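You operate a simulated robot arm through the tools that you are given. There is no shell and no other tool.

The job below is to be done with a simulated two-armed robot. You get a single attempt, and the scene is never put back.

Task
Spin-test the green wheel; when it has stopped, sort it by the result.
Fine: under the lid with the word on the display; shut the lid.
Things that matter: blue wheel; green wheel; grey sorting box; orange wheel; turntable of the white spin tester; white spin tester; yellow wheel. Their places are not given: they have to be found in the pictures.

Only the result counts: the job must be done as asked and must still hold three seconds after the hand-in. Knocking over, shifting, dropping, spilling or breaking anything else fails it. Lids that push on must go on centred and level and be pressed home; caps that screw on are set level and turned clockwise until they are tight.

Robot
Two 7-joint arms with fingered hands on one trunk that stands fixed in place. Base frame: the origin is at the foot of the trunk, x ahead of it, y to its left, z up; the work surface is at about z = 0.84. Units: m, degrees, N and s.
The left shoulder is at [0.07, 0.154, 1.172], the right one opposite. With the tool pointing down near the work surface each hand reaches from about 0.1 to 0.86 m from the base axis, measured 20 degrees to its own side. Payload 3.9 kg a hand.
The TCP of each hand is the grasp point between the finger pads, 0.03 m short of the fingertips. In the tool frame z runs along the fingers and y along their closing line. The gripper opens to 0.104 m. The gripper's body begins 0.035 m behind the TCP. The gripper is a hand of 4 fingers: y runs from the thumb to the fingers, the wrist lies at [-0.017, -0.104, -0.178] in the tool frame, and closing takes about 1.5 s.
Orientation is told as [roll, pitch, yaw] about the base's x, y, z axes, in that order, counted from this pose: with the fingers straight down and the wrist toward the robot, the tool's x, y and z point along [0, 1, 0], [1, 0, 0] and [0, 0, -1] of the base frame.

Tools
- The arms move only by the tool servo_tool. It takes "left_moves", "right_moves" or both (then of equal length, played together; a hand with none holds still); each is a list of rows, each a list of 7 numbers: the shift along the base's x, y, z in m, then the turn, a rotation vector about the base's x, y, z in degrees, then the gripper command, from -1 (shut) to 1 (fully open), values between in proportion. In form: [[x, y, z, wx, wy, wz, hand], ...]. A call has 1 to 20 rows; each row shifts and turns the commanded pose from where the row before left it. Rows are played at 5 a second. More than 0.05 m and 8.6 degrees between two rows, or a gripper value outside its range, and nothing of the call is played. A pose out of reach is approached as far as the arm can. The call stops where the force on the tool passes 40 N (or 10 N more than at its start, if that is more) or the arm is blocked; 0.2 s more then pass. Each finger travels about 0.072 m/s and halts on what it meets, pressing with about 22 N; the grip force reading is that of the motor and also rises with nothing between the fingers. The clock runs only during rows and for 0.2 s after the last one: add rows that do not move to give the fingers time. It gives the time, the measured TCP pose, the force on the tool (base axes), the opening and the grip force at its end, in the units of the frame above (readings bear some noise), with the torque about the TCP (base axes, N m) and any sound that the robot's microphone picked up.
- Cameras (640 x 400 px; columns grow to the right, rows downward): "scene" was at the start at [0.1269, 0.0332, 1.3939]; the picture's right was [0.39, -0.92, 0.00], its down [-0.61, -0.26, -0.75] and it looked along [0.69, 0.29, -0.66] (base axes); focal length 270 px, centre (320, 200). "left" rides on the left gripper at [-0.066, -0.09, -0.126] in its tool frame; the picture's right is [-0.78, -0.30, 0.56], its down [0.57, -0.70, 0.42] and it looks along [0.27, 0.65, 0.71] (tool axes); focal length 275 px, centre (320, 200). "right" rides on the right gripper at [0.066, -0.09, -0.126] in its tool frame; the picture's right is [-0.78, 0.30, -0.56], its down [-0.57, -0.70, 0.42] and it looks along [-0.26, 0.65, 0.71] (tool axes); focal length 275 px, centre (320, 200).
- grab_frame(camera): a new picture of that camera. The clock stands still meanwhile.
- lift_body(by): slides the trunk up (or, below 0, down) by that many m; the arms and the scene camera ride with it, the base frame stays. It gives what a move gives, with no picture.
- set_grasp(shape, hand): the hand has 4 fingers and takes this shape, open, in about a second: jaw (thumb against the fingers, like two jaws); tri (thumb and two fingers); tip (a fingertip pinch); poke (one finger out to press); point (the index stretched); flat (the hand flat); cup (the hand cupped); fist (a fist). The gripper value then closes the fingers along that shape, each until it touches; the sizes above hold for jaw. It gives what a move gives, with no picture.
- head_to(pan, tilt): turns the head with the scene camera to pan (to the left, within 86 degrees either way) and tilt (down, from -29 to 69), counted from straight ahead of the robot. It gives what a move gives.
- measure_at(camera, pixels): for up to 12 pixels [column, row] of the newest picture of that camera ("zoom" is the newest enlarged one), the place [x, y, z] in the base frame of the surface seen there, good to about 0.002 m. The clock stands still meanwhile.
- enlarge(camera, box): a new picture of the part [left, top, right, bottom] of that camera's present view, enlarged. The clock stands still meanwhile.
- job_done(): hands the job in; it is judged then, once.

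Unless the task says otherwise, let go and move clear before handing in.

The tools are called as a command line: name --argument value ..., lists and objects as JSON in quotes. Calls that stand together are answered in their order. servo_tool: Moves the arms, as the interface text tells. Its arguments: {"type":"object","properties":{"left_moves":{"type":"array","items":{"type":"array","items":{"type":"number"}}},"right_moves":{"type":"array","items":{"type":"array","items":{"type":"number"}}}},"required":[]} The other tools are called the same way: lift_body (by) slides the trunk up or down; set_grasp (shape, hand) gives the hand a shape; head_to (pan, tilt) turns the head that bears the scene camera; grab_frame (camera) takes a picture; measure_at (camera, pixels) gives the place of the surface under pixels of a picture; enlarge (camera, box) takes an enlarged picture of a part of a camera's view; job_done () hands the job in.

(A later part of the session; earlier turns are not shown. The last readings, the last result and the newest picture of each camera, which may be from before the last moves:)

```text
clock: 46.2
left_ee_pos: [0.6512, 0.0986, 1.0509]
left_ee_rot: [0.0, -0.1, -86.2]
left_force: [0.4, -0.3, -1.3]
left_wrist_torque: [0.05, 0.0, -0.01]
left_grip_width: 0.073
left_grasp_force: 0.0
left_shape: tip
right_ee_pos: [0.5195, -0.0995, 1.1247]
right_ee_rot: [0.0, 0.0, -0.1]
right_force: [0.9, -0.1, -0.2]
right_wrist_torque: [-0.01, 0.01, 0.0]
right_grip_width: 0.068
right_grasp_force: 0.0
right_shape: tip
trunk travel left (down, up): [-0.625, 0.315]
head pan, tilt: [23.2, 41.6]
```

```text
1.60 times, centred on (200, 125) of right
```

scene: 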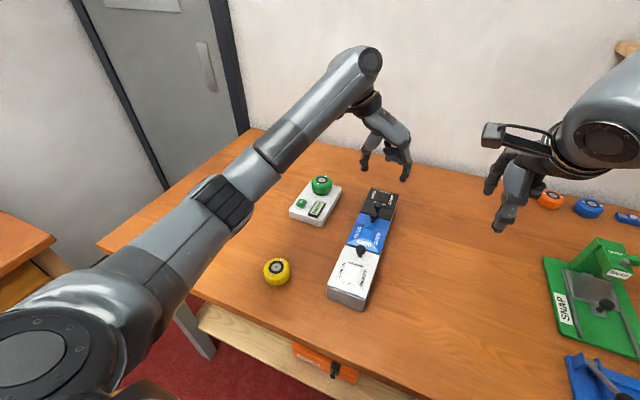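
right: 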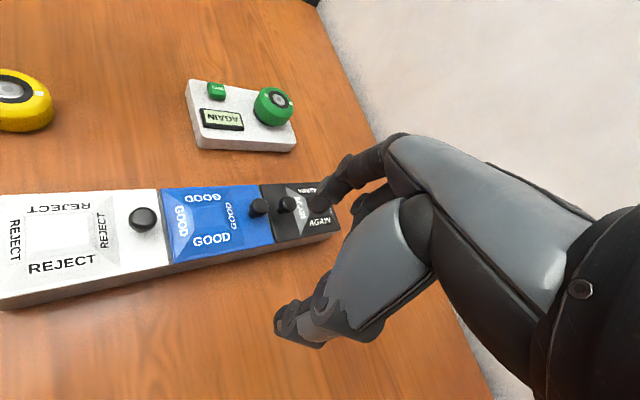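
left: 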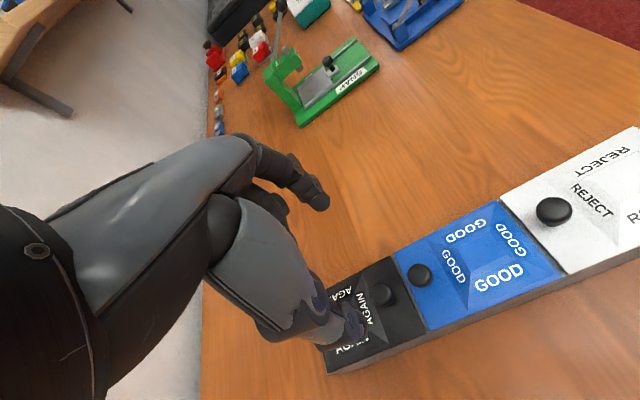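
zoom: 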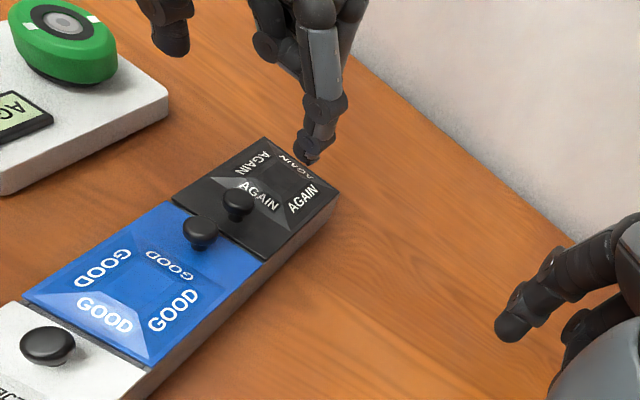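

enlarge --camera "scene" --box '[340, 125, 436, 225]'

measure_at --camera "zoom" --pixels '[[228, 182], [225, 170], [380, 222], [378, 210], [395, 185], [285, 310], [283, 318], [275, 340], [222, 150], [320, 135], [370, 150], [345, 130]]'

```text
4.00 times, centred on (388, 175) of scene
```

zoom: 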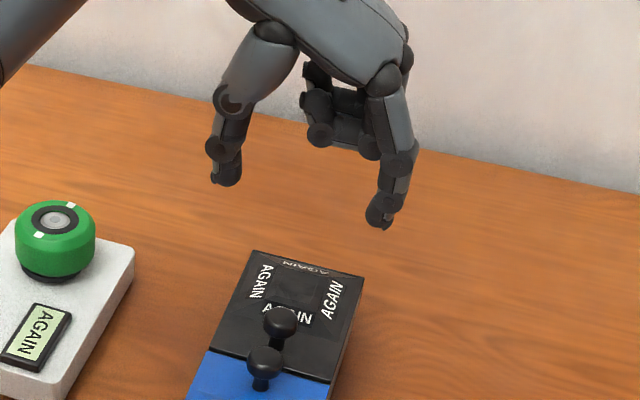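

```text
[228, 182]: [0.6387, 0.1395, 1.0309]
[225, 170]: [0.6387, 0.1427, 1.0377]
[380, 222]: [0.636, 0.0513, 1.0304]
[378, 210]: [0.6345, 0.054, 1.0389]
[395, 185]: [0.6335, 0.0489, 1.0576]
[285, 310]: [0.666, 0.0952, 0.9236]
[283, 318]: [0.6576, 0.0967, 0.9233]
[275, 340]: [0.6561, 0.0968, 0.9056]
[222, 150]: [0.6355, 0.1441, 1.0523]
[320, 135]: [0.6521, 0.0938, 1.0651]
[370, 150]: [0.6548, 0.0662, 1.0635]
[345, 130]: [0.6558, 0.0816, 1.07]
```

The pinch tips sit about 25 mm below the TCP. I'll partly close the pinch in the air to see where the thumb and index actually meet.

servo_tool --left_moves '[[0, 0, 0, 0, 0, 0, -0.1], [0, 0, 0, 0, 0, 0, -0.35], [0, 0, 0, 0, 0, 0, -0.35], [0, 0, 0, 0, 0, 0, -0.35]]'

enlarge --camera "scene" --box '[356, 130, 420, 190]'

grab_frame --camera "left"

```text
clock: 47.2
left_ee_pos: [0.6515, 0.0966, 1.0506]
left_ee_rot: [0.0, 0.0, -86.0]
left_force: [-0.1, 0.4, -0.4]
left_wrist_torque: [-0.01, 0.01, -0.01]
left_grip_width: 0.0342
left_grasp_force: 0.0
left_shape: tip
right_ee_pos: [0.5203, -0.1, 1.125]
right_ee_rot: [-0.1, 0.1, -0.1]
right_force: [0.1, -0.3, 0.6]
right_wrist_torque: [-0.03, 0.0, 0.01]
right_grip_width: 0.068
right_grasp_force: 0.1
right_shape: tip
trunk travel left (down, up): [-0.625, 0.315]
head pan, tilt: [23.2, 41.6]
```

```text
6.67 times, centred on (388, 160) of scene
```

zoom: 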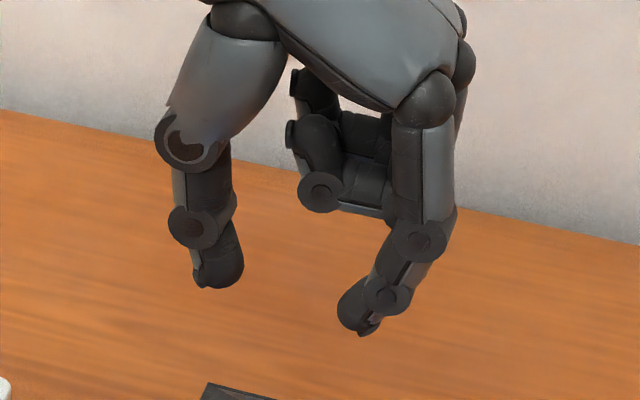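

```text
taken
```

left: 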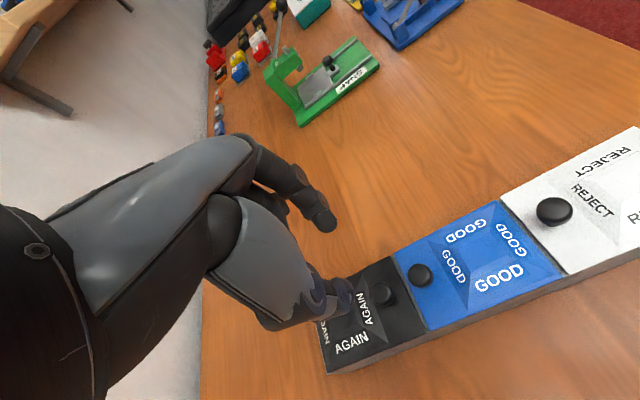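

measure_at --camera "zoom" --pixels '[[220, 282], [235, 262], [215, 250], [355, 300], [345, 318], [365, 330], [385, 297], [320, 200], [242, 265], [340, 305]]'

```text
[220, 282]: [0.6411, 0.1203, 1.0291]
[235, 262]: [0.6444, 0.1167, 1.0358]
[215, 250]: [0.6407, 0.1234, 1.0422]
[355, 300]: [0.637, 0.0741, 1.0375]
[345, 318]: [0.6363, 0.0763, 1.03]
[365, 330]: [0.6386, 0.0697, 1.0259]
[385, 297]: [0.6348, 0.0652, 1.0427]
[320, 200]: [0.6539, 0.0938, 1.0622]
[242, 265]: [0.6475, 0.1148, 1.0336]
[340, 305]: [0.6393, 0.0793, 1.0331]
```

The thumb and index meet about 7 mm behind the TCP in x, with the index slightly offset. I'll trim the yaw by +6°, put the pinch centre over the knob at (0.659, 0.0975) and descend partway.

servo_tool --left_moves '[[0.0145, 0.001, 0, 0, 0, 6, 0], [0, 0, -0.03, 0, 0, 0, 0], [0, 0, -0.03, 0, 0, 0, 0], [0, 0, -0.02, 0, 0, 0, 0], [0, 0, 0, 0, 0, 0, 0], [0, 0, 0, 0, 0, 0, 0]]'

enlarge --camera "scene" --box '[346, 150, 410, 210]'

enlarge --camera "right" --box '[40, 0, 300, 200]'

grab_frame --camera "left"

```text
clock: 48.6
left_ee_pos: [0.6661, 0.0972, 0.974]
left_ee_rot: [0.0, 0.0, -80.0]
left_force: [-0.8, 0.7, -0.7]
left_wrist_torque: [-0.01, 0.0, 0.03]
left_grip_width: 0.0514
left_grasp_force: 0.1
left_shape: tip
right_ee_pos: [0.5192, -0.0989, 1.1248]
right_ee_rot: [0.0, 0.0, 0.0]
right_force: [0.4, 0.4, 1.0]
right_wrist_torque: [0.0, 0.01, 0.0]
right_grip_width: 0.068
right_grasp_force: 0.0
right_shape: tip
trunk travel left (down, up): [-0.625, 0.315]
head pan, tilt: [23.2, 41.6]
```

```text
6.67 times, centred on (378, 180) of scene
```

zoom: 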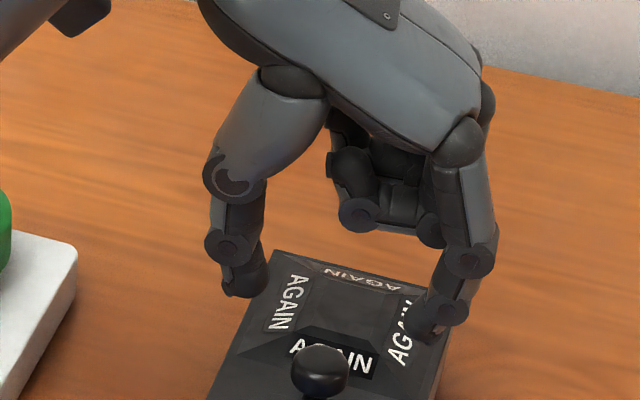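

```text
2.00 times, centred on (170, 100) of right
```

zoom: 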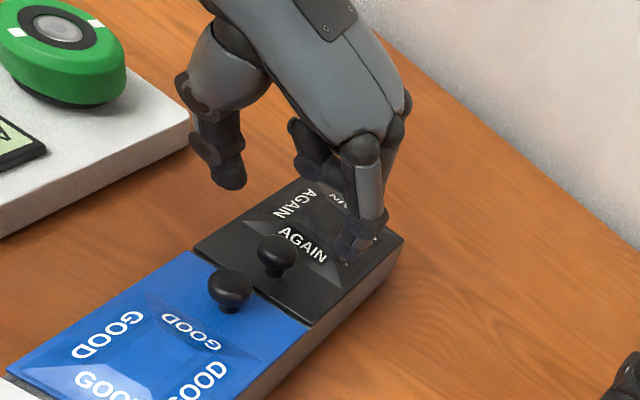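

```text
taken
```

left: 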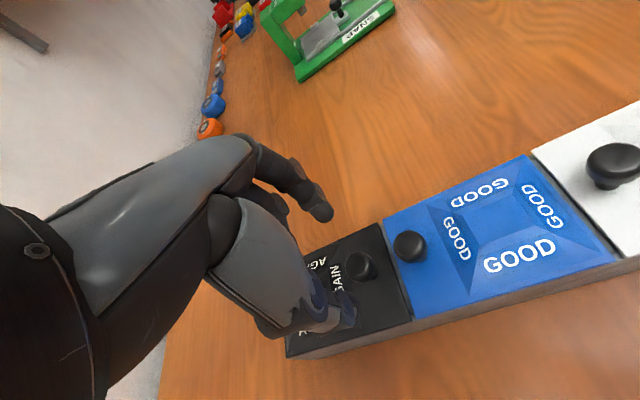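

The pinch straddles the knob's line from above. I'll lower further so the fingertips are level with the knob head and check again.

servo_tool --left_moves '[[0, 0, -0.015, 0, 0, 0, 0], [0, 0, -0.015, 0, 0, 0, 0], [0, 0, -0.008, 0, 0, 0, 0], [0, 0, 0, 0, 0, 0, 0], [0, 0, 0, 0, 0, 0, 0]]'

enlarge --camera "scene" --box '[346, 165, 410, 225]'

enlarge --camera "right" --box '[100, 40, 260, 160]'

```text
clock: 49.8
left_ee_pos: [0.6665, 0.0977, 0.9345]
left_ee_rot: [-0.1, 0.0, -80.1]
left_force: [0.2, -0.4, -0.3]
left_wrist_torque: [0.0, 0.01, -0.01]
left_grip_width: 0.0514
left_grasp_force: 0.1
left_shape: tip
right_ee_pos: [0.5204, -0.1009, 1.1243]
right_ee_rot: [0.1, 0.0, -0.1]
right_force: [1.1, 0.4, 0.0]
right_wrist_torque: [0.01, 0.0, 0.03]
right_grip_width: 0.0678
right_grasp_force: 0.0
right_shape: tip
trunk travel left (down, up): [-0.625, 0.315]
head pan, tilt: [23.2, 41.6]
```

```text
6.67 times, centred on (378, 195) of scene
```

zoom: 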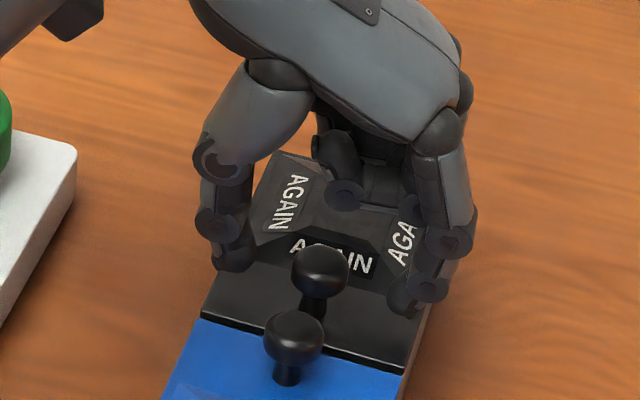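

```text
3.33 times, centred on (180, 100) of right
```

zoom: 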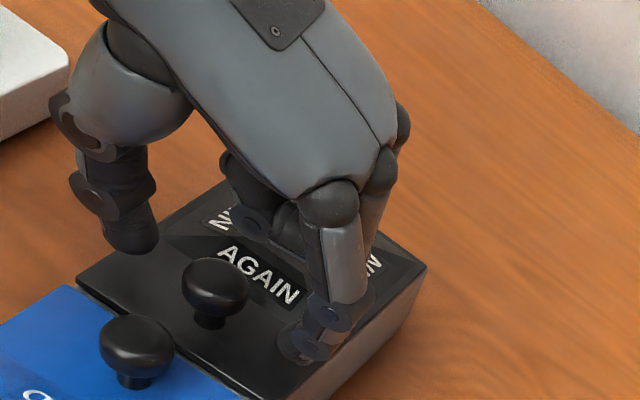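

measure_at --camera "zoom" --pixels '[[215, 205], [240, 225], [250, 330], [300, 350], [310, 310], [195, 270], [245, 285], [228, 265], [345, 345]]'

enlarge --camera "scene" --box '[346, 165, 410, 225]'

measure_at --camera "zoom" --pixels '[[235, 262], [254, 245], [235, 240], [405, 298], [388, 288], [400, 310], [320, 258], [320, 272], [320, 290], [318, 312], [293, 270], [348, 270]]'

```text
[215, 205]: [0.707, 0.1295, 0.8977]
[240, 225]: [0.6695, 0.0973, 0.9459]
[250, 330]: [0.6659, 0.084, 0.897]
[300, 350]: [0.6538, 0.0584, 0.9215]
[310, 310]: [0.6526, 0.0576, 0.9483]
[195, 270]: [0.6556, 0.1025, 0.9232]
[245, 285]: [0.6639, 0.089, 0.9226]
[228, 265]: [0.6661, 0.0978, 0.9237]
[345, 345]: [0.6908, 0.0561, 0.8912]
```

```text
6.67 times, centred on (378, 195) of scene
```

zoom: 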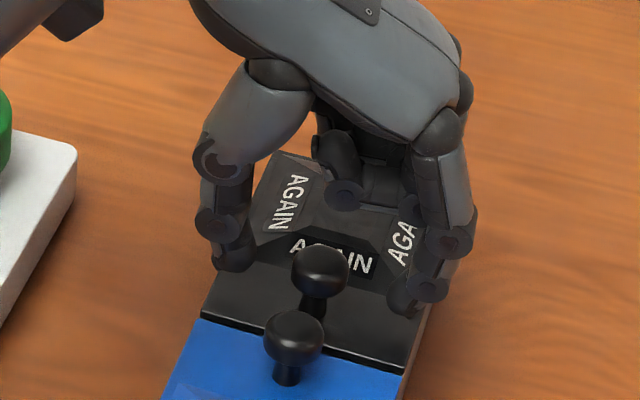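

```text
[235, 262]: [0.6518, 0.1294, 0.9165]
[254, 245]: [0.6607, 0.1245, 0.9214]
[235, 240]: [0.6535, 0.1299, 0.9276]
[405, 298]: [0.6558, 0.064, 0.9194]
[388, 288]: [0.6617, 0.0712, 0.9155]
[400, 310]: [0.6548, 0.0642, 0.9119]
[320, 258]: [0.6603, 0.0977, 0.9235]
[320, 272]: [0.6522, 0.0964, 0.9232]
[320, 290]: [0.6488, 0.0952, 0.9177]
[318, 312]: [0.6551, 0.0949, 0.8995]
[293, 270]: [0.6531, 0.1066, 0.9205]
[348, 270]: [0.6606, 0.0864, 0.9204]
```

The pinch line at x≈0.661 passes almost through the knob centre (0.6585, 0.097). I'll nudge −2 mm in x, go 5 mm lower and close on the knob.

servo_tool --left_moves '[[-0.002, -0.0005, -0.005, 0, 0, 0, 0], [0, 0, 0, 0, 0, 0, -0.2], [0, 0, 0, 0, 0, 0, -0.5], [0, 0, 0, 0, 0, 0, -0.8], [0, 0, 0, 0, 0, 0, -1], [0, 0, 0, 0, 0, 0, -1]]'

enlarge --camera "scene" --box '[346, 165, 410, 225]'

enlarge --camera "right" --box '[100, 40, 260, 160]'

```text
clock: 51.2
left_ee_pos: [0.6654, 0.0977, 0.9268]
left_ee_rot: [-0.1, 0.1, -80.0]
left_force: [-4.1, 2.0, 0.9]
left_wrist_torque: [0.09, 0.02, 0.04]
left_grip_width: 0.0149
left_grasp_force: 21.9
left_shape: tip
right_ee_pos: [0.5208, -0.0987, 1.1247]
right_ee_rot: [0.0, 0.0, 0.0]
right_force: [-0.2, -0.9, 0.1]
right_wrist_torque: [-0.01, 0.02, -0.02]
right_grip_width: 0.0678
right_grasp_force: 0.1
right_shape: tip
trunk travel left (down, up): [-0.625, 0.315]
head pan, tilt: [23.2, 41.6]
```

```text
6.67 times, centred on (378, 195) of scene
```

zoom: 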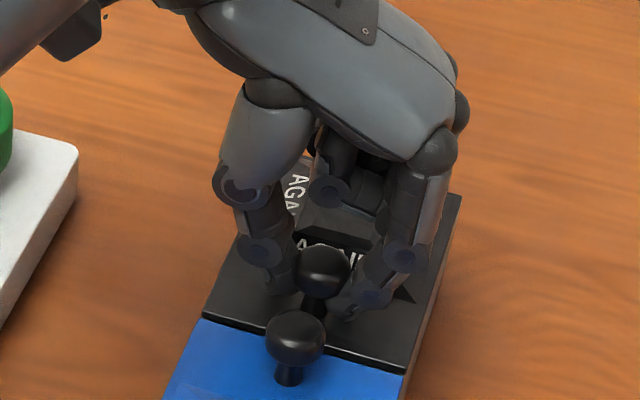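

```text
3.33 times, centred on (180, 100) of right
```

zoom: 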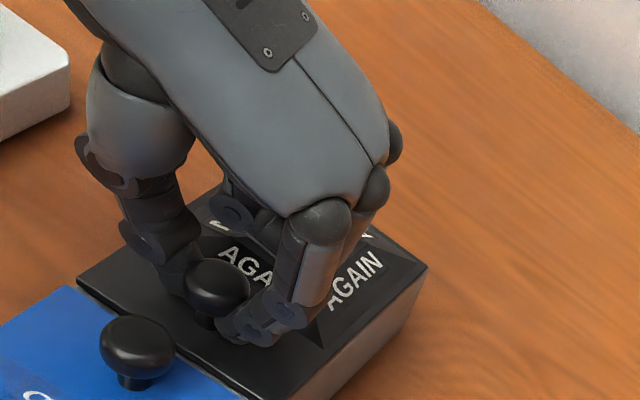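

The pinch holds the knob at width 0.015 with 22 N. I'll lift along the arc a lid hinged at its far edge (x≈0.75) would follow, about 20° to start.

servo_tool --left_moves '[[0.0026, 0, 0.0078, 0, 0, 0, -1], [0.003, 0, 0.0077, 0, 0, 0, -1], [0.0037, 0, 0.0073, 0, 0, 0, -1], [0.0044, 0, 0.007, 0, 0, 0, -1], [0, 0, 0, 0, 0, 0, -1]]'

enlarge --camera "scene" --box '[336, 155, 416, 225]'

enlarge --camera "right" --box '[60, 0, 280, 160]'

```text
clock: 52.4
left_ee_pos: [0.6816, 0.0966, 0.9545]
left_ee_rot: [-0.3, 0.0, -79.9]
left_force: [-3.5, 0.6, -26.9]
left_wrist_torque: [0.06, -0.11, 0.03]
left_grip_width: 0.0135
left_grasp_force: 22.6
left_shape: tip
right_ee_pos: [0.5223, -0.0989, 1.1223]
right_ee_rot: [-0.1, 0.2, -0.1]
right_force: [-0.2, -0.3, -0.4]
right_wrist_torque: [0.0, -0.04, -0.04]
right_grip_width: 0.068
right_grasp_force: 0.1
right_shape: tip
trunk travel left (down, up): [-0.625, 0.315]
head pan, tilt: [23.2, 41.6]
```

```text
5.71 times, centred on (376, 190) of scene
```

zoom: 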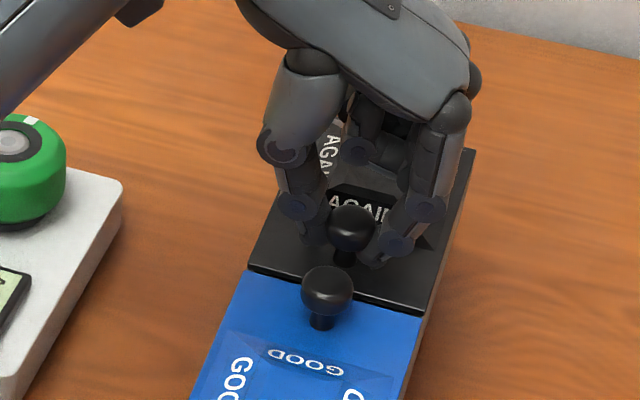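

```text
2.50 times, centred on (170, 80) of right
```

zoom: 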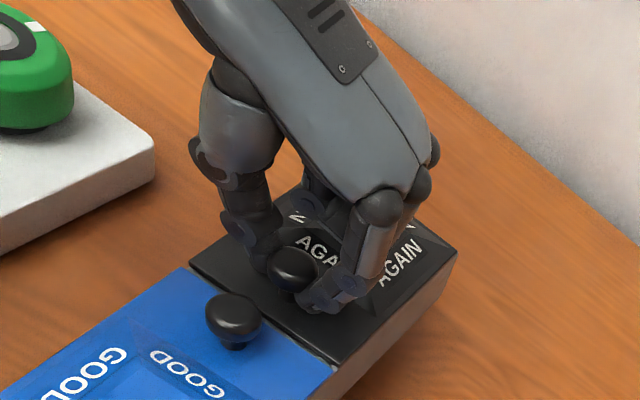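

The force reached −27 N, so I need to check whether the lid is opening or the box is being lifted. I'll measure the lid edge and the GOOD knob.

enlarge --camera "scene" --box '[336, 165, 400, 225]'

measure_at --camera "zoom" --pixels '[[310, 330], [307, 355], [305, 318], [215, 310], [425, 352], [228, 297], [250, 290], [415, 340], [330, 320], [470, 150], [440, 330], [410, 390]]'

measure_at --camera "scene" --pixels '[[361, 249], [345, 300], [353, 274]]'

grab_frame --camera "left"

```text
6.67 times, centred on (368, 195) of scene
```

zoom: 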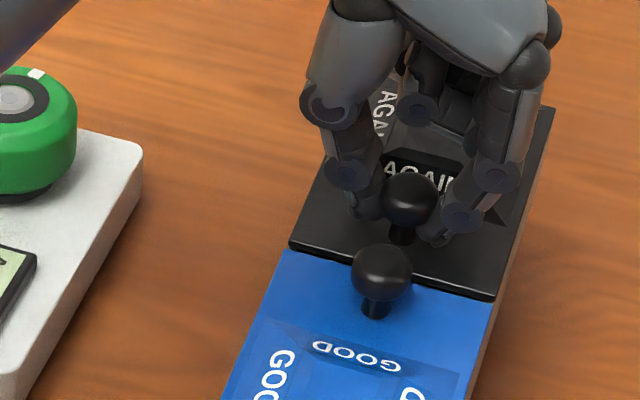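

```text
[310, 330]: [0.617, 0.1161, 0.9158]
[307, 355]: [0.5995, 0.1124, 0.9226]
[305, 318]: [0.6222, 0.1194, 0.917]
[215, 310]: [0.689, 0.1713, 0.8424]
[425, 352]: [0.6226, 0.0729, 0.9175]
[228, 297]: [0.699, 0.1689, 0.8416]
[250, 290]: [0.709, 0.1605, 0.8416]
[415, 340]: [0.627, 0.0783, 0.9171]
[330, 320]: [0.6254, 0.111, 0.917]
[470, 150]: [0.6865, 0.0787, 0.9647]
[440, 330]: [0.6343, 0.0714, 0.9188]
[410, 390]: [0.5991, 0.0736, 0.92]
```

```text
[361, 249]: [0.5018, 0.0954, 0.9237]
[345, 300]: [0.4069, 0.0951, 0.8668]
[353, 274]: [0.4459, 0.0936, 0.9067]
```

```text
taken
```

left: 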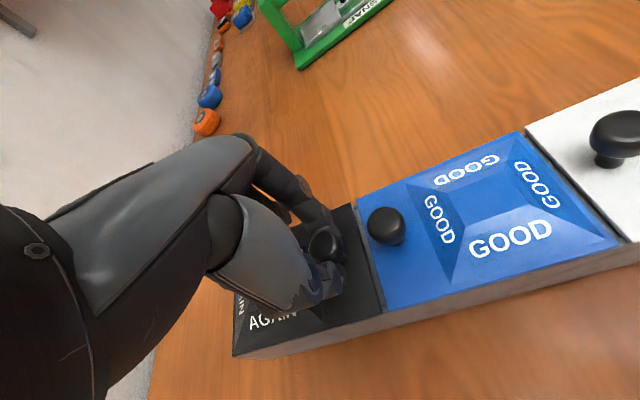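

The blue lid's edge now reads z≈0.917 (it was 0.897), so the whole box end is being lifted and the lid is not opening. I'll set it back down straight away along the same path.

servo_tool --left_moves '[[-0.0044, 0, -0.007, 0, 0, 0, -1], [-0.0037, 0, -0.0073, 0, 0, 0, -1], [-0.003, 0, -0.0077, 0, 0, 0, -1], [-0.0026, 0, -0.0078, 0, 0, 0, -1], [0, 0, 0, 0, 0, 0, -1]]'

enlarge --camera "scene" --box '[336, 165, 400, 225]'

measure_at --camera "zoom" --pixels '[[310, 330], [305, 318], [425, 352], [415, 340], [330, 320], [440, 330], [410, 390], [340, 380]]'

measure_at --camera "scene" --pixels '[[361, 249], [345, 300], [353, 274]]'

```text
clock: 53.6
left_ee_pos: [0.6682, 0.0961, 0.9263]
left_ee_rot: [0.0, -0.1, -80.0]
left_force: [12.9, 0.7, -10.0]
left_wrist_torque: [0.05, -0.19, 0.13]
left_grip_width: 0.0145
left_grasp_force: 21.7
left_shape: tip
right_ee_pos: [0.5223, -0.0999, 1.1229]
right_ee_rot: [0.0, 0.2, -0.2]
right_force: [0.1, -0.3, -0.3]
right_wrist_torque: [0.01, 0.0, -0.01]
right_grip_width: 0.0683
right_grasp_force: 0.1
right_shape: tip
trunk travel left (down, up): [-0.625, 0.315]
head pan, tilt: [23.2, 41.6]
```

```text
6.67 times, centred on (368, 195) of scene
```

zoom: 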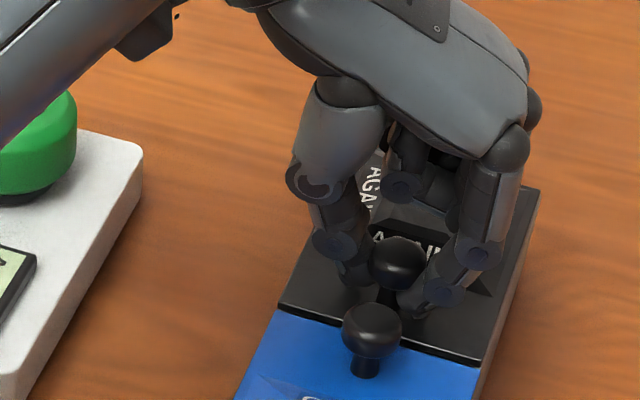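

```text
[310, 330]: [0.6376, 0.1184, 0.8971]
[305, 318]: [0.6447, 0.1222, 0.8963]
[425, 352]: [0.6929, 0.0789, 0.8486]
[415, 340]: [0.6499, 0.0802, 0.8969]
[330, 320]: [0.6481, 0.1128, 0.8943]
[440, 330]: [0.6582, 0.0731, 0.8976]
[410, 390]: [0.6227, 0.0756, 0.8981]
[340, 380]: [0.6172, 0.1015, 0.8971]
```

```text
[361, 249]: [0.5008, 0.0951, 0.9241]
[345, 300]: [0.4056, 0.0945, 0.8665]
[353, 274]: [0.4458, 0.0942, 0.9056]
```

The box is back on the table at its original place (lid 0.897, REJECT knob unchanged). The lid is held down by something other than a simple hinge, so I'll release the knob, back off and inspect the lid seams closely.

servo_tool --left_moves '[[0, 0, 0, 0, 0, 0, -0.4], [0, 0, 0, 0, 0, 0, 0], [0, 0, 0, 0, 0, 0, 0.1], [0, 0, 0.02, 0, 0, 0, 0.1], [0, 0, 0.03, 0, 0, 0, 0.1], [0, 0, 0.03, 0, 0, 0, 0.1], [0.0, 0.03, 0.03, 0, 0, 0, 0.1], [-0.02, 0.04, 0.02, 0, 0, 0, 0.1], [-0.02, 0.04, 0.02, 0, 0, 0, 0.1], [0, 0, 0, 0, 0, 0, 0.1]]'

enlarge --camera "scene" --box '[336, 175, 416, 245]'

enlarge --camera "right" --box '[0, 0, 320, 200]'

grab_frame --camera "left"

```text
clock: 55.8
left_ee_pos: [0.6279, 0.2065, 1.0806]
left_ee_rot: [0.0, 0.1, -80.2]
left_force: [-0.2, 0.5, 0.2]
left_wrist_torque: [0.01, 0.03, -0.01]
left_grip_width: 0.0568
left_grasp_force: 0.2
left_shape: tip
right_ee_pos: [0.5209, -0.1007, 1.125]
right_ee_rot: [0.1, 0.0, -0.1]
right_force: [-0.5, 0.0, 0.0]
right_wrist_torque: [0.02, 0.01, -0.03]
right_grip_width: 0.0678
right_grasp_force: 0.1
right_shape: tip
trunk travel left (down, up): [-0.625, 0.315]
head pan, tilt: [23.2, 41.6]
```

```text
5.71 times, centred on (376, 210) of scene
```

zoom: 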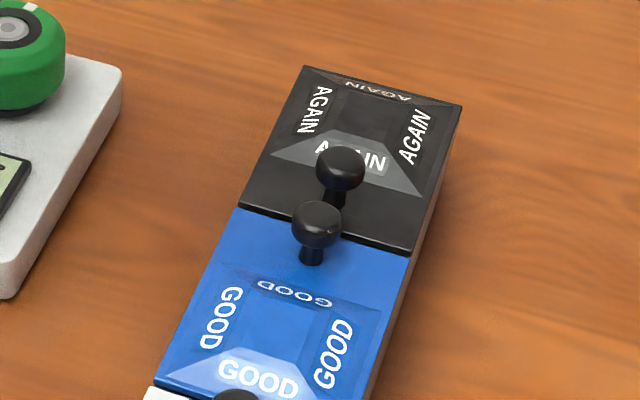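

```text
2.00 times, centred on (160, 100) of right
```

zoom: 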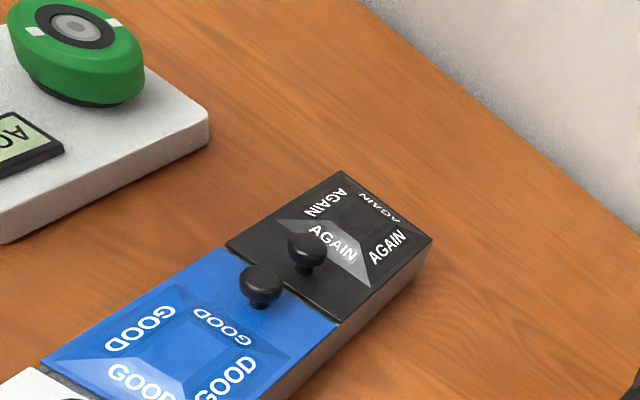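

```text
taken
```

left: 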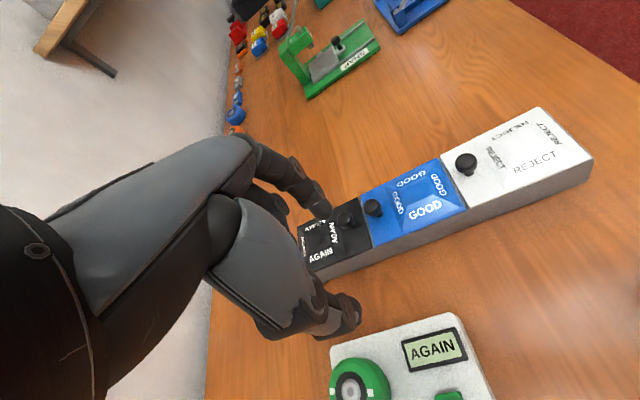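

enlarge --camera "scene" --box '[325, 180, 405, 230]'

measure_at --camera "zoom" --pixels '[[424, 185], [424, 205], [415, 250], [392, 265], [392, 285], [383, 335], [372, 65], [588, 118], [520, 322], [288, 258], [460, 125], [420, 170]]'

enlarge --camera "scene" --box '[345, 205, 385, 230]'

enlarge --camera "left" --box '[290, 180, 450, 290]'

```text
8.00 times, centred on (365, 205) of scene
```

zoom: 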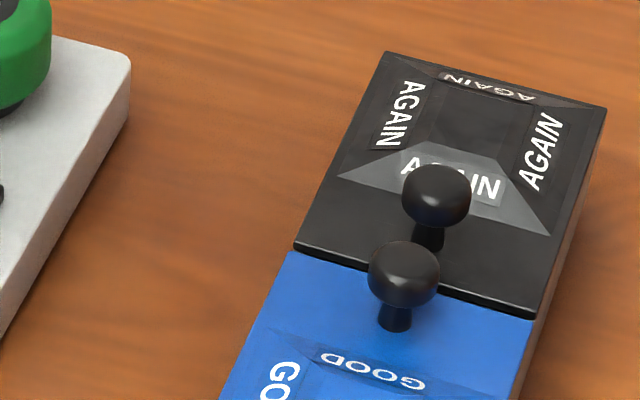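

```text
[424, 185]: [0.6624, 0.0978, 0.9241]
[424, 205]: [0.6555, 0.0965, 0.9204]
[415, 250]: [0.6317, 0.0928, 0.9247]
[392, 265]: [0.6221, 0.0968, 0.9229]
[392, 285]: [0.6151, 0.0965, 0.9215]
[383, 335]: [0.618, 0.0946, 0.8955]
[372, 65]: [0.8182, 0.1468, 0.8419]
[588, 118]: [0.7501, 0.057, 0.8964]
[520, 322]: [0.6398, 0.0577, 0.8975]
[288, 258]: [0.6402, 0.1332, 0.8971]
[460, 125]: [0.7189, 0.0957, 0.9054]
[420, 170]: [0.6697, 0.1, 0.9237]
```

```text
16.00 times, centred on (365, 218) of scene
```

zoom: 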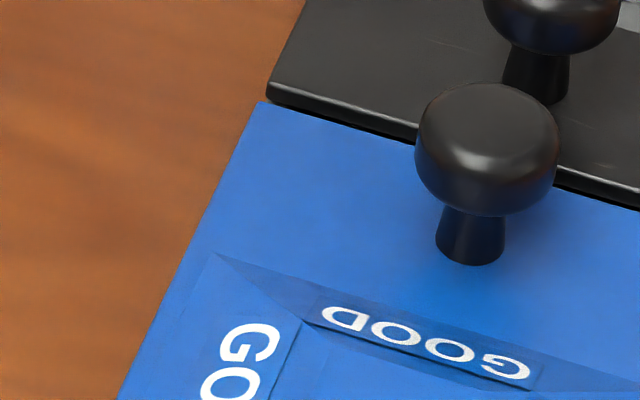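

```text
3.64 times, centred on (370, 235) of left
```

zoom: 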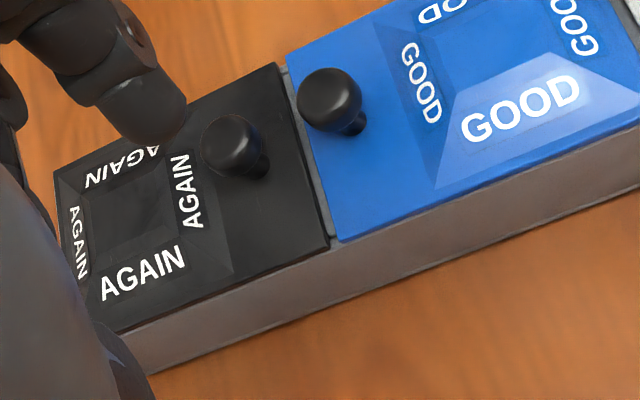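

Features near the AGAIN end look shifted by about 1.4 px from before. I'll compare the REJECT end with the first picture to see whether the box slid or only turned slightly.

enlarge --camera "scene" --box '[320, 240, 400, 310]'

measure_at --camera "zoom" --pixels '[[324, 45], [318, 92], [240, 310], [138, 248], [348, 328], [200, 290], [300, 345], [240, 290]]'

enlarge --camera "scene" --box '[285, 175, 349, 215]'

enlarge --camera "scene" --box '[250, 165, 410, 315]'

```text
5.71 times, centred on (360, 275) of scene
```

zoom: 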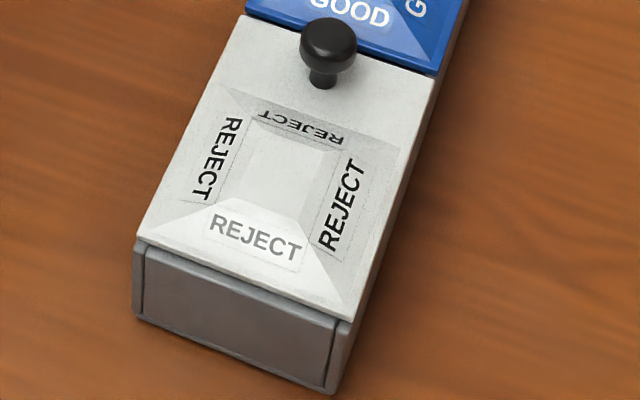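

```text
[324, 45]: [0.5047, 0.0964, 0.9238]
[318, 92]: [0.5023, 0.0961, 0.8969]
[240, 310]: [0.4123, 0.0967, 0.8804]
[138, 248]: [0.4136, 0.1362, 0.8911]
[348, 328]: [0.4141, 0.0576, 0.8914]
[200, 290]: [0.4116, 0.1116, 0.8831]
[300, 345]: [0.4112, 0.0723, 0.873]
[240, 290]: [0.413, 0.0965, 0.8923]
```

```text
10.00 times, centred on (317, 195) of scene
```

zoom: 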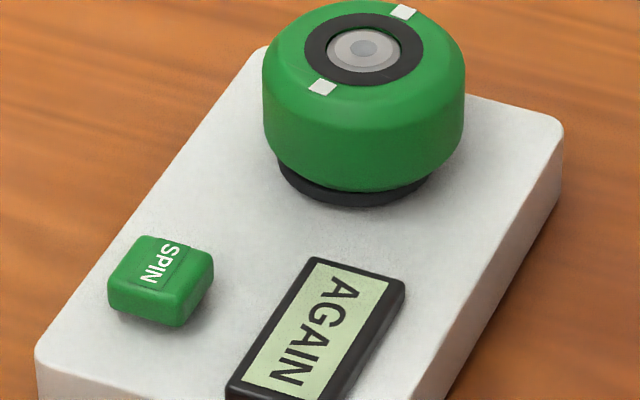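

```text
2.67 times, centred on (330, 240) of scene
```

zoom: 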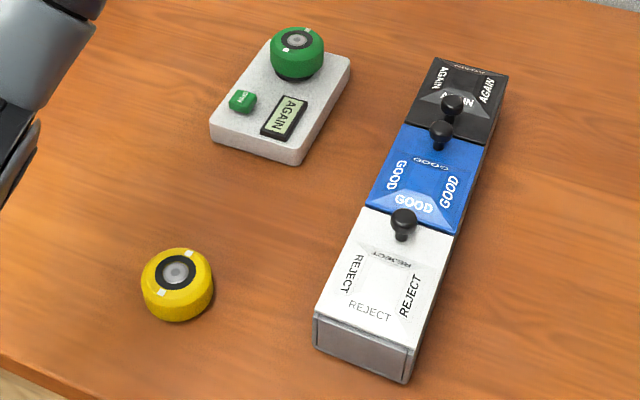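

The box slid about 6 mm in +x during that attempt (its front face is now at x≈0.412 and was 0.406). Before trying again I want a much closer view of the lid and its seams with the left wrist camera.

servo_tool --left_moves '[[0.03, 0, -0.02, 0, 0, 0, 0.1], [0.03, 0, -0.03, 0, 0, 0, 0.1], [0.012, 0.003, -0.03, 0, 0, 0, 0.1], [0, 0, 0, 0, 0, 0, 0.1], [0, 0, 0, 0, 0, 0, 0.1]]'

grab_frame --camera "left"

enlarge --camera "left" --box '[310, 130, 510, 280]'

```text
clock: 57.0
left_ee_pos: [0.6977, 0.2108, 0.996]
left_ee_rot: [0.0, 0.1, -80.1]
left_force: [0.2, -0.8, 0.6]
left_wrist_torque: [0.0, 0.02, 0.01]
left_grip_width: 0.057
left_grasp_force: 0.0
left_shape: tip
right_ee_pos: [0.5199, -0.0998, 1.1245]
right_ee_rot: [0.0, 0.0, 0.0]
right_force: [0.4, 0.5, -0.6]
right_wrist_torque: [0.0, 0.02, 0.0]
right_grip_width: 0.068
right_grasp_force: 0.1
right_shape: tip
trunk travel left (down, up): [-0.625, 0.315]
head pan, tilt: [23.2, 41.6]
```

```text
taken
```

left: 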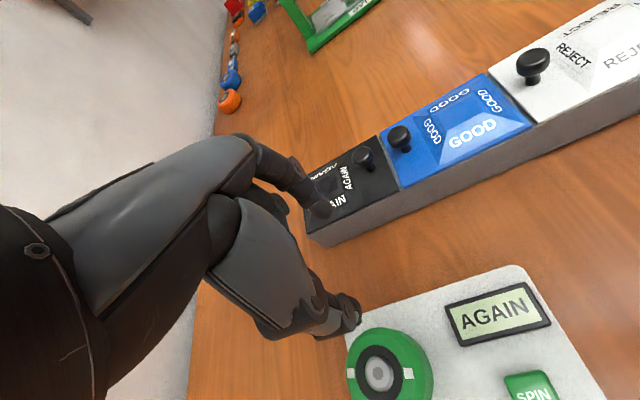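

```text
2.67 times, centred on (410, 205) of left
```

zoom: 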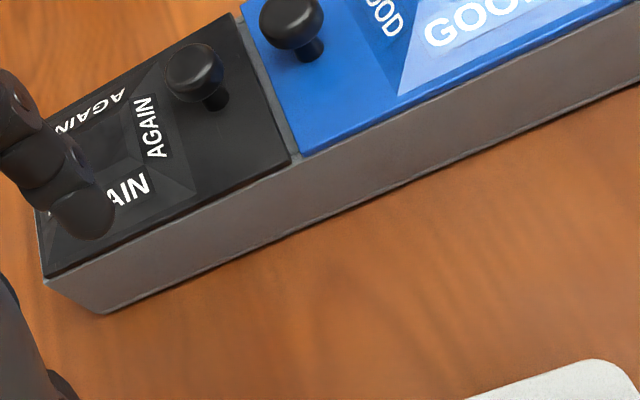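

enlarge --camera "left" --box '[340, 125, 436, 195]'

enlarge --camera "left" --box '[300, 190, 380, 250]'

measure_at --camera "left" --pixels '[[395, 189], [400, 187], [398, 192], [397, 170], [385, 145], [383, 195], [350, 212], [320, 235], [430, 182], [310, 225]]'

```text
5.71 times, centred on (388, 160) of left
```

zoom: 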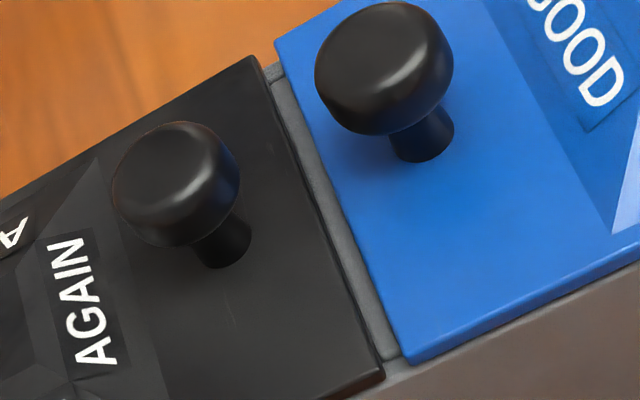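

```text
6.67 times, centred on (340, 220) of left
```

zoom: 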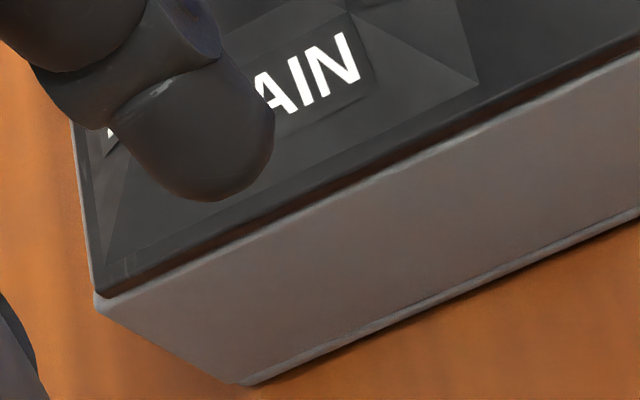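

```text
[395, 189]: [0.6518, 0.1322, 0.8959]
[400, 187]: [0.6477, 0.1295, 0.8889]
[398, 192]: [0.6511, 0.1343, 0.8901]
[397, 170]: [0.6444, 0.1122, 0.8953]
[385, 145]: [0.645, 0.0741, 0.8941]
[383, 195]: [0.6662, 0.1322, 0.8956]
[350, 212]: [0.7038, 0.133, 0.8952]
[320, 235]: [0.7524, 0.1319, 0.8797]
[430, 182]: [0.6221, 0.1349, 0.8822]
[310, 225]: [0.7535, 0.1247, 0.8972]
```

The lids are plates lying on the box walls with small gaps and no visible catch, so the hinge may just be very stiff or damped. I'll re-measure the knob (the box moved 6 mm) and try a gentle, slow pull below the force that lifts the box.

enlarge --camera "scene" --box '[355, 190, 403, 220]'

```text
13.33 times, centred on (379, 205) of scene
```

zoom: 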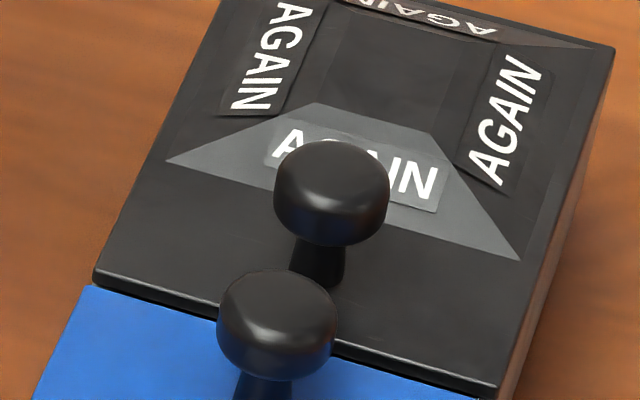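

measure_at --camera "zoom" --pixels '[[276, 195], [386, 195], [331, 235], [331, 160], [318, 275], [294, 265], [343, 272], [331, 190], [100, 275], [495, 380], [228, 320], [335, 330]]'

```text
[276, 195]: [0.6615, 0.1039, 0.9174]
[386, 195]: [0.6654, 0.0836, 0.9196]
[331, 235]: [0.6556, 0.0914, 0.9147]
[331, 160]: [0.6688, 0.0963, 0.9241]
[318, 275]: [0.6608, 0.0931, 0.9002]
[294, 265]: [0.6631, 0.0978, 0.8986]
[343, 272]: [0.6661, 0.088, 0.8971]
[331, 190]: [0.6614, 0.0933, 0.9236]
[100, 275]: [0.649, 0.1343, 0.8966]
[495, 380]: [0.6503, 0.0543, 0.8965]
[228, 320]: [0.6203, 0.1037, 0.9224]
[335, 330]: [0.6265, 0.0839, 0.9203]
```

The knob centre is now at about (0.6655, 0.094). I'll re-align the pinch over it, descend and close.

servo_tool --left_moves '[[-0.007, -0.03, 0, 0, 0, 0, 0], [-0.007, -0.03, 0, 0, 0, 0, 0], [-0.007, -0.03, -0.005, 0, 0, 0, 0], [-0.0057, -0.027, -0.005, 0, 0, 0, 0], [0, 0, -0.01, 0, 0, 0, 0], [0, 0, 0, 0, 0, 0, 0], [0, 0, 0, 0, 0, 0, 0]]'

enlarge --camera "scene" --box '[346, 150, 410, 210]'

```text
clock: 58.6
left_ee_pos: [0.6698, 0.0924, 0.9766]
left_ee_rot: [0.0, 0.0, -80.1]
left_force: [-0.6, 0.3, 0.0]
left_wrist_torque: [-0.01, -0.02, 0.02]
left_grip_width: 0.0524
left_grasp_force: 0.1
left_shape: tip
right_ee_pos: [0.5193, -0.1006, 1.1247]
right_ee_rot: [0.0, 0.1, 0.0]
right_force: [0.4, -0.2, 0.4]
right_wrist_torque: [0.03, 0.0, 0.01]
right_grip_width: 0.0678
right_grasp_force: 0.1
right_shape: tip
trunk travel left (down, up): [-0.625, 0.315]
head pan, tilt: [23.2, 41.6]
```

```text
6.67 times, centred on (378, 180) of scene
```

zoom: 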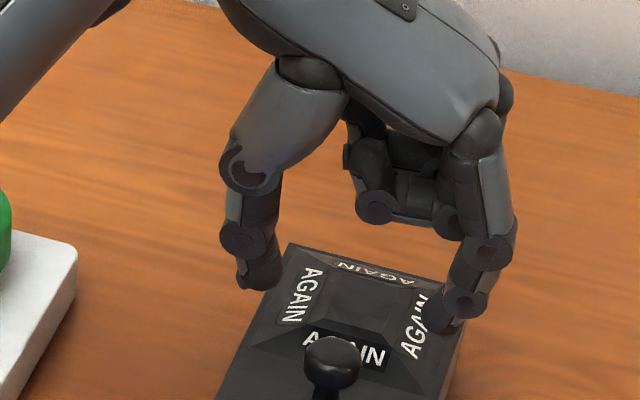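

servo_tool --left_moves '[[0.0012, 0.0014, -0.015, 0, 0, 0, 0], [0, 0, -0.015, 0, 0, 0, 0], [0, 0, -0.012, 0, 0, 0, 0], [0, 0, -0.005, 0, 0, 0, 0], [0, 0, 0, 0, 0, 0, 0], [0, 0, 0, 0, 0, 0, 0]]'

enlarge --camera "scene" --box '[346, 165, 410, 225]'

enlarge --camera "right" --box '[80, 0, 280, 140]'

```text
clock: 60.0
left_ee_pos: [0.6712, 0.0936, 0.9309]
left_ee_rot: [0.1, 0.0, -80.1]
left_force: [0.8, 0.3, 0.4]
left_wrist_torque: [0.0, 0.01, -0.01]
left_grip_width: 0.0524
left_grasp_force: 0.1
left_shape: tip
right_ee_pos: [0.52, -0.1002, 1.1255]
right_ee_rot: [0.0, 0.0, -0.1]
right_force: [-0.1, 0.2, 0.4]
right_wrist_torque: [-0.01, 0.01, 0.01]
right_grip_width: 0.0678
right_grasp_force: 0.0
right_shape: tip
trunk travel left (down, up): [-0.625, 0.315]
head pan, tilt: [23.2, 41.6]
```

```text
6.67 times, centred on (378, 195) of scene
```

zoom: 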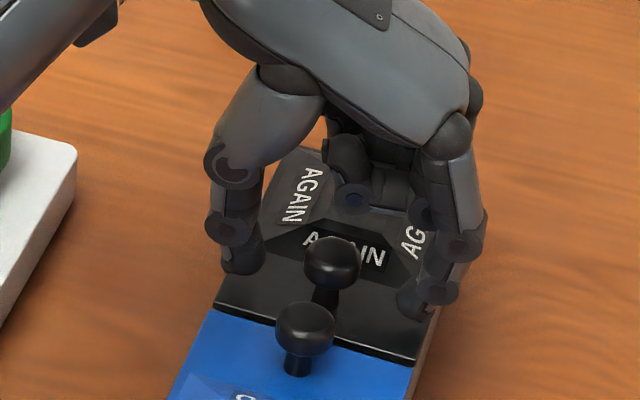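

```text
2.86 times, centred on (180, 70) of right
```

zoom: 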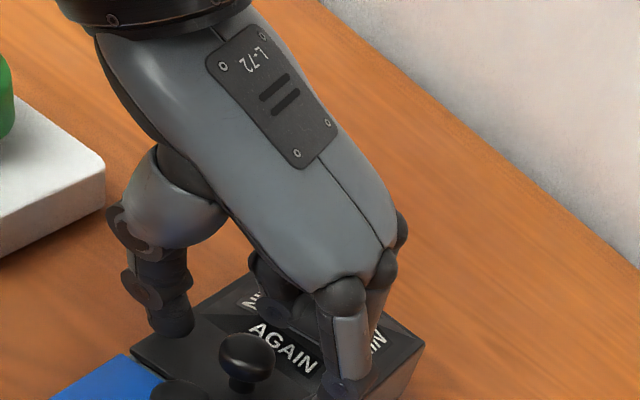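

The knob sits centred between thumb and index. I'll close on it and then apply only a small upward pull, holding it for a couple of seconds.

servo_tool --left_moves '[[0, 0, -0.001, 0, 0, 0, -0.3], [0, 0, 0, 0, 0, 0, -0.7], [0, 0, 0, 0, 0, 0, -1], [0, 0, 0, 0, 0, 0, -1], [0, 0, 0.003, 0, 0, 0, -1], [0, 0, 0, 0, 0, 0, -1], [0, 0, 0, 0, 0, 0, -1], [0, 0, 0, 0, 0, 0, -1], [0, 0, 0, 0, 0, 0, -1]]'

enlarge --camera "scene" --box '[346, 165, 410, 225]'

```text
clock: 62.0
left_ee_pos: [0.6741, 0.095, 0.9301]
left_ee_rot: [-0.3, 0.2, -80.0]
left_force: [-5.3, -0.4, -0.7]
left_wrist_torque: [0.09, -0.05, 0.04]
left_grip_width: 0.0142
left_grasp_force: 22.0
left_shape: tip
right_ee_pos: [0.5224, -0.0994, 1.124]
right_ee_rot: [0.1, 0.1, 0.0]
right_force: [0.1, 0.1, -0.1]
right_wrist_torque: [0.0, -0.01, -0.01]
right_grip_width: 0.0678
right_grasp_force: 0.0
right_shape: tip
trunk travel left (down, up): [-0.625, 0.315]
head pan, tilt: [23.2, 41.6]
```

```text
6.67 times, centred on (378, 195) of scene
```

zoom: 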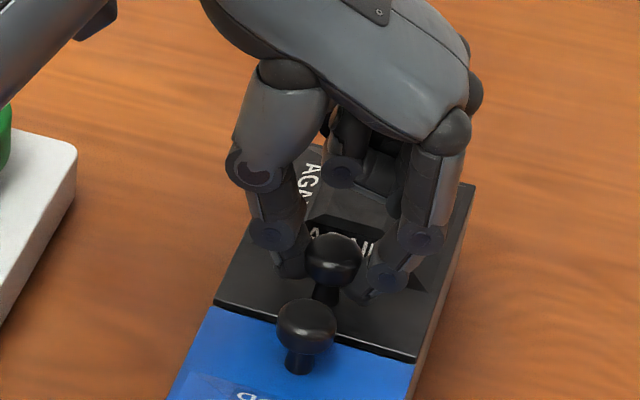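

Only −0.7 N so far, as slack under the knob head is being taken up. I'll raise a few more millimetres and hold, watching the force.

servo_tool --left_moves '[[-0.001, 0, 0.003, 0, 0, 0, -1], [0, 0, 0, 0, 0, 0, -1], [0, 0, 0.002, 0, 0, 0, -1], [0, 0, 0, 0, 0, 0, -1], [0, 0, 0, 0, 0, 0, -1]]'

enlarge --camera "scene" --box '[346, 165, 410, 225]'

```text
clock: 63.2
left_ee_pos: [0.6721, 0.0946, 0.9346]
left_ee_rot: [-0.3, 0.2, -80.0]
left_force: [-4.7, 0.8, -26.2]
left_wrist_torque: [0.07, -0.02, 0.07]
left_grip_width: 0.0145
left_grasp_force: 22.2
left_shape: tip
right_ee_pos: [0.5226, -0.099, 1.1231]
right_ee_rot: [0.0, 0.2, -0.1]
right_force: [0.2, -0.4, -0.3]
right_wrist_torque: [0.01, -0.01, -0.02]
right_grip_width: 0.0678
right_grasp_force: 0.1
right_shape: tip
trunk travel left (down, up): [-0.625, 0.315]
head pan, tilt: [23.2, 41.6]
```

```text
6.67 times, centred on (378, 195) of scene
```

zoom: 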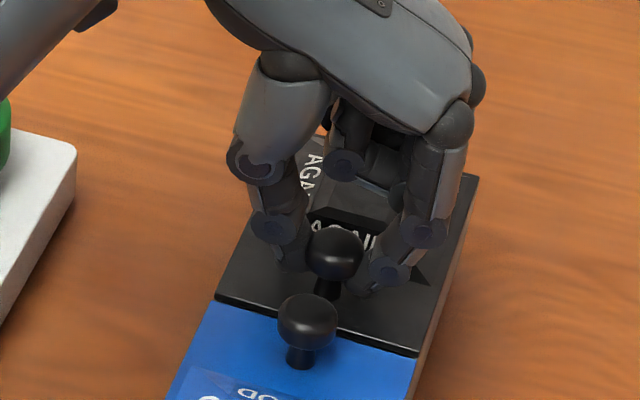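

The pull is at −26 N and the box is just starting to lift. I'll back off 1 mm so the box stays down, hold for 2 s and see whether the lid creeps open.

servo_tool --left_moves '[[0, 0, -0.0015, 0, 0, 0, -1], [0, 0, 0, 0, 0, 0, -1], [0, 0, 0, 0, 0, 0, -1], [0, 0, 0, 0, 0, 0, -1], [0, 0, 0, 0, 0, 0, -1], [0, 0, 0, 0, 0, 0, -1], [0, 0, 0, 0, 0, 0, -1], [0, 0, 0, 0, 0, 0, -1], [0, 0, 0, 0, 0, 0, -1], [0, 0, 0, 0, 0, 0, -1]]'

enlarge --camera "scene" --box '[346, 165, 410, 225]'

measure_at --camera "zoom" --pixels '[[225, 300], [400, 350], [410, 345], [240, 270], [430, 300], [250, 330], [380, 370], [320, 380], [335, 240], [310, 320]]'

```text
clock: 65.4
left_ee_pos: [0.6724, 0.095, 0.9328]
left_ee_rot: [-0.3, 0.1, -80.0]
left_force: [-3.4, 0.3, -25.9]
left_wrist_torque: [0.06, -0.07, 0.01]
left_grip_width: 0.0144
left_grasp_force: 22.0
left_shape: tip
right_ee_pos: [0.5218, -0.0992, 1.1223]
right_ee_rot: [0.0, 0.2, -0.2]
right_force: [-0.1, 0.8, -0.4]
right_wrist_torque: [0.03, -0.01, 0.03]
right_grip_width: 0.0679
right_grasp_force: 0.2
right_shape: tip
trunk travel left (down, up): [-0.625, 0.315]
head pan, tilt: [23.2, 41.6]
```

```text
6.67 times, centred on (378, 195) of scene
```

zoom: 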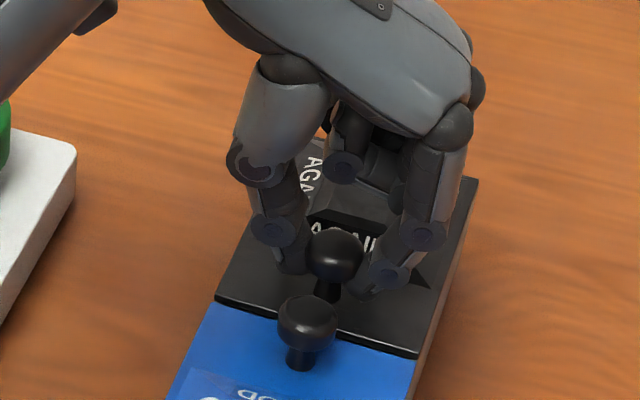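

```text
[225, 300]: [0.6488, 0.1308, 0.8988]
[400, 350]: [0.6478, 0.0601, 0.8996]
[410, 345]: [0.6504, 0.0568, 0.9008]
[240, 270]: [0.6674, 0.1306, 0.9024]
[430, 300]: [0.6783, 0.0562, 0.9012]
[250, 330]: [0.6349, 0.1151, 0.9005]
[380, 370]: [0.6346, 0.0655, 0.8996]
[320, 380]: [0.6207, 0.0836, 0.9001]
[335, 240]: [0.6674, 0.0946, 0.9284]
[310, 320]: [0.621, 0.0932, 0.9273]
```

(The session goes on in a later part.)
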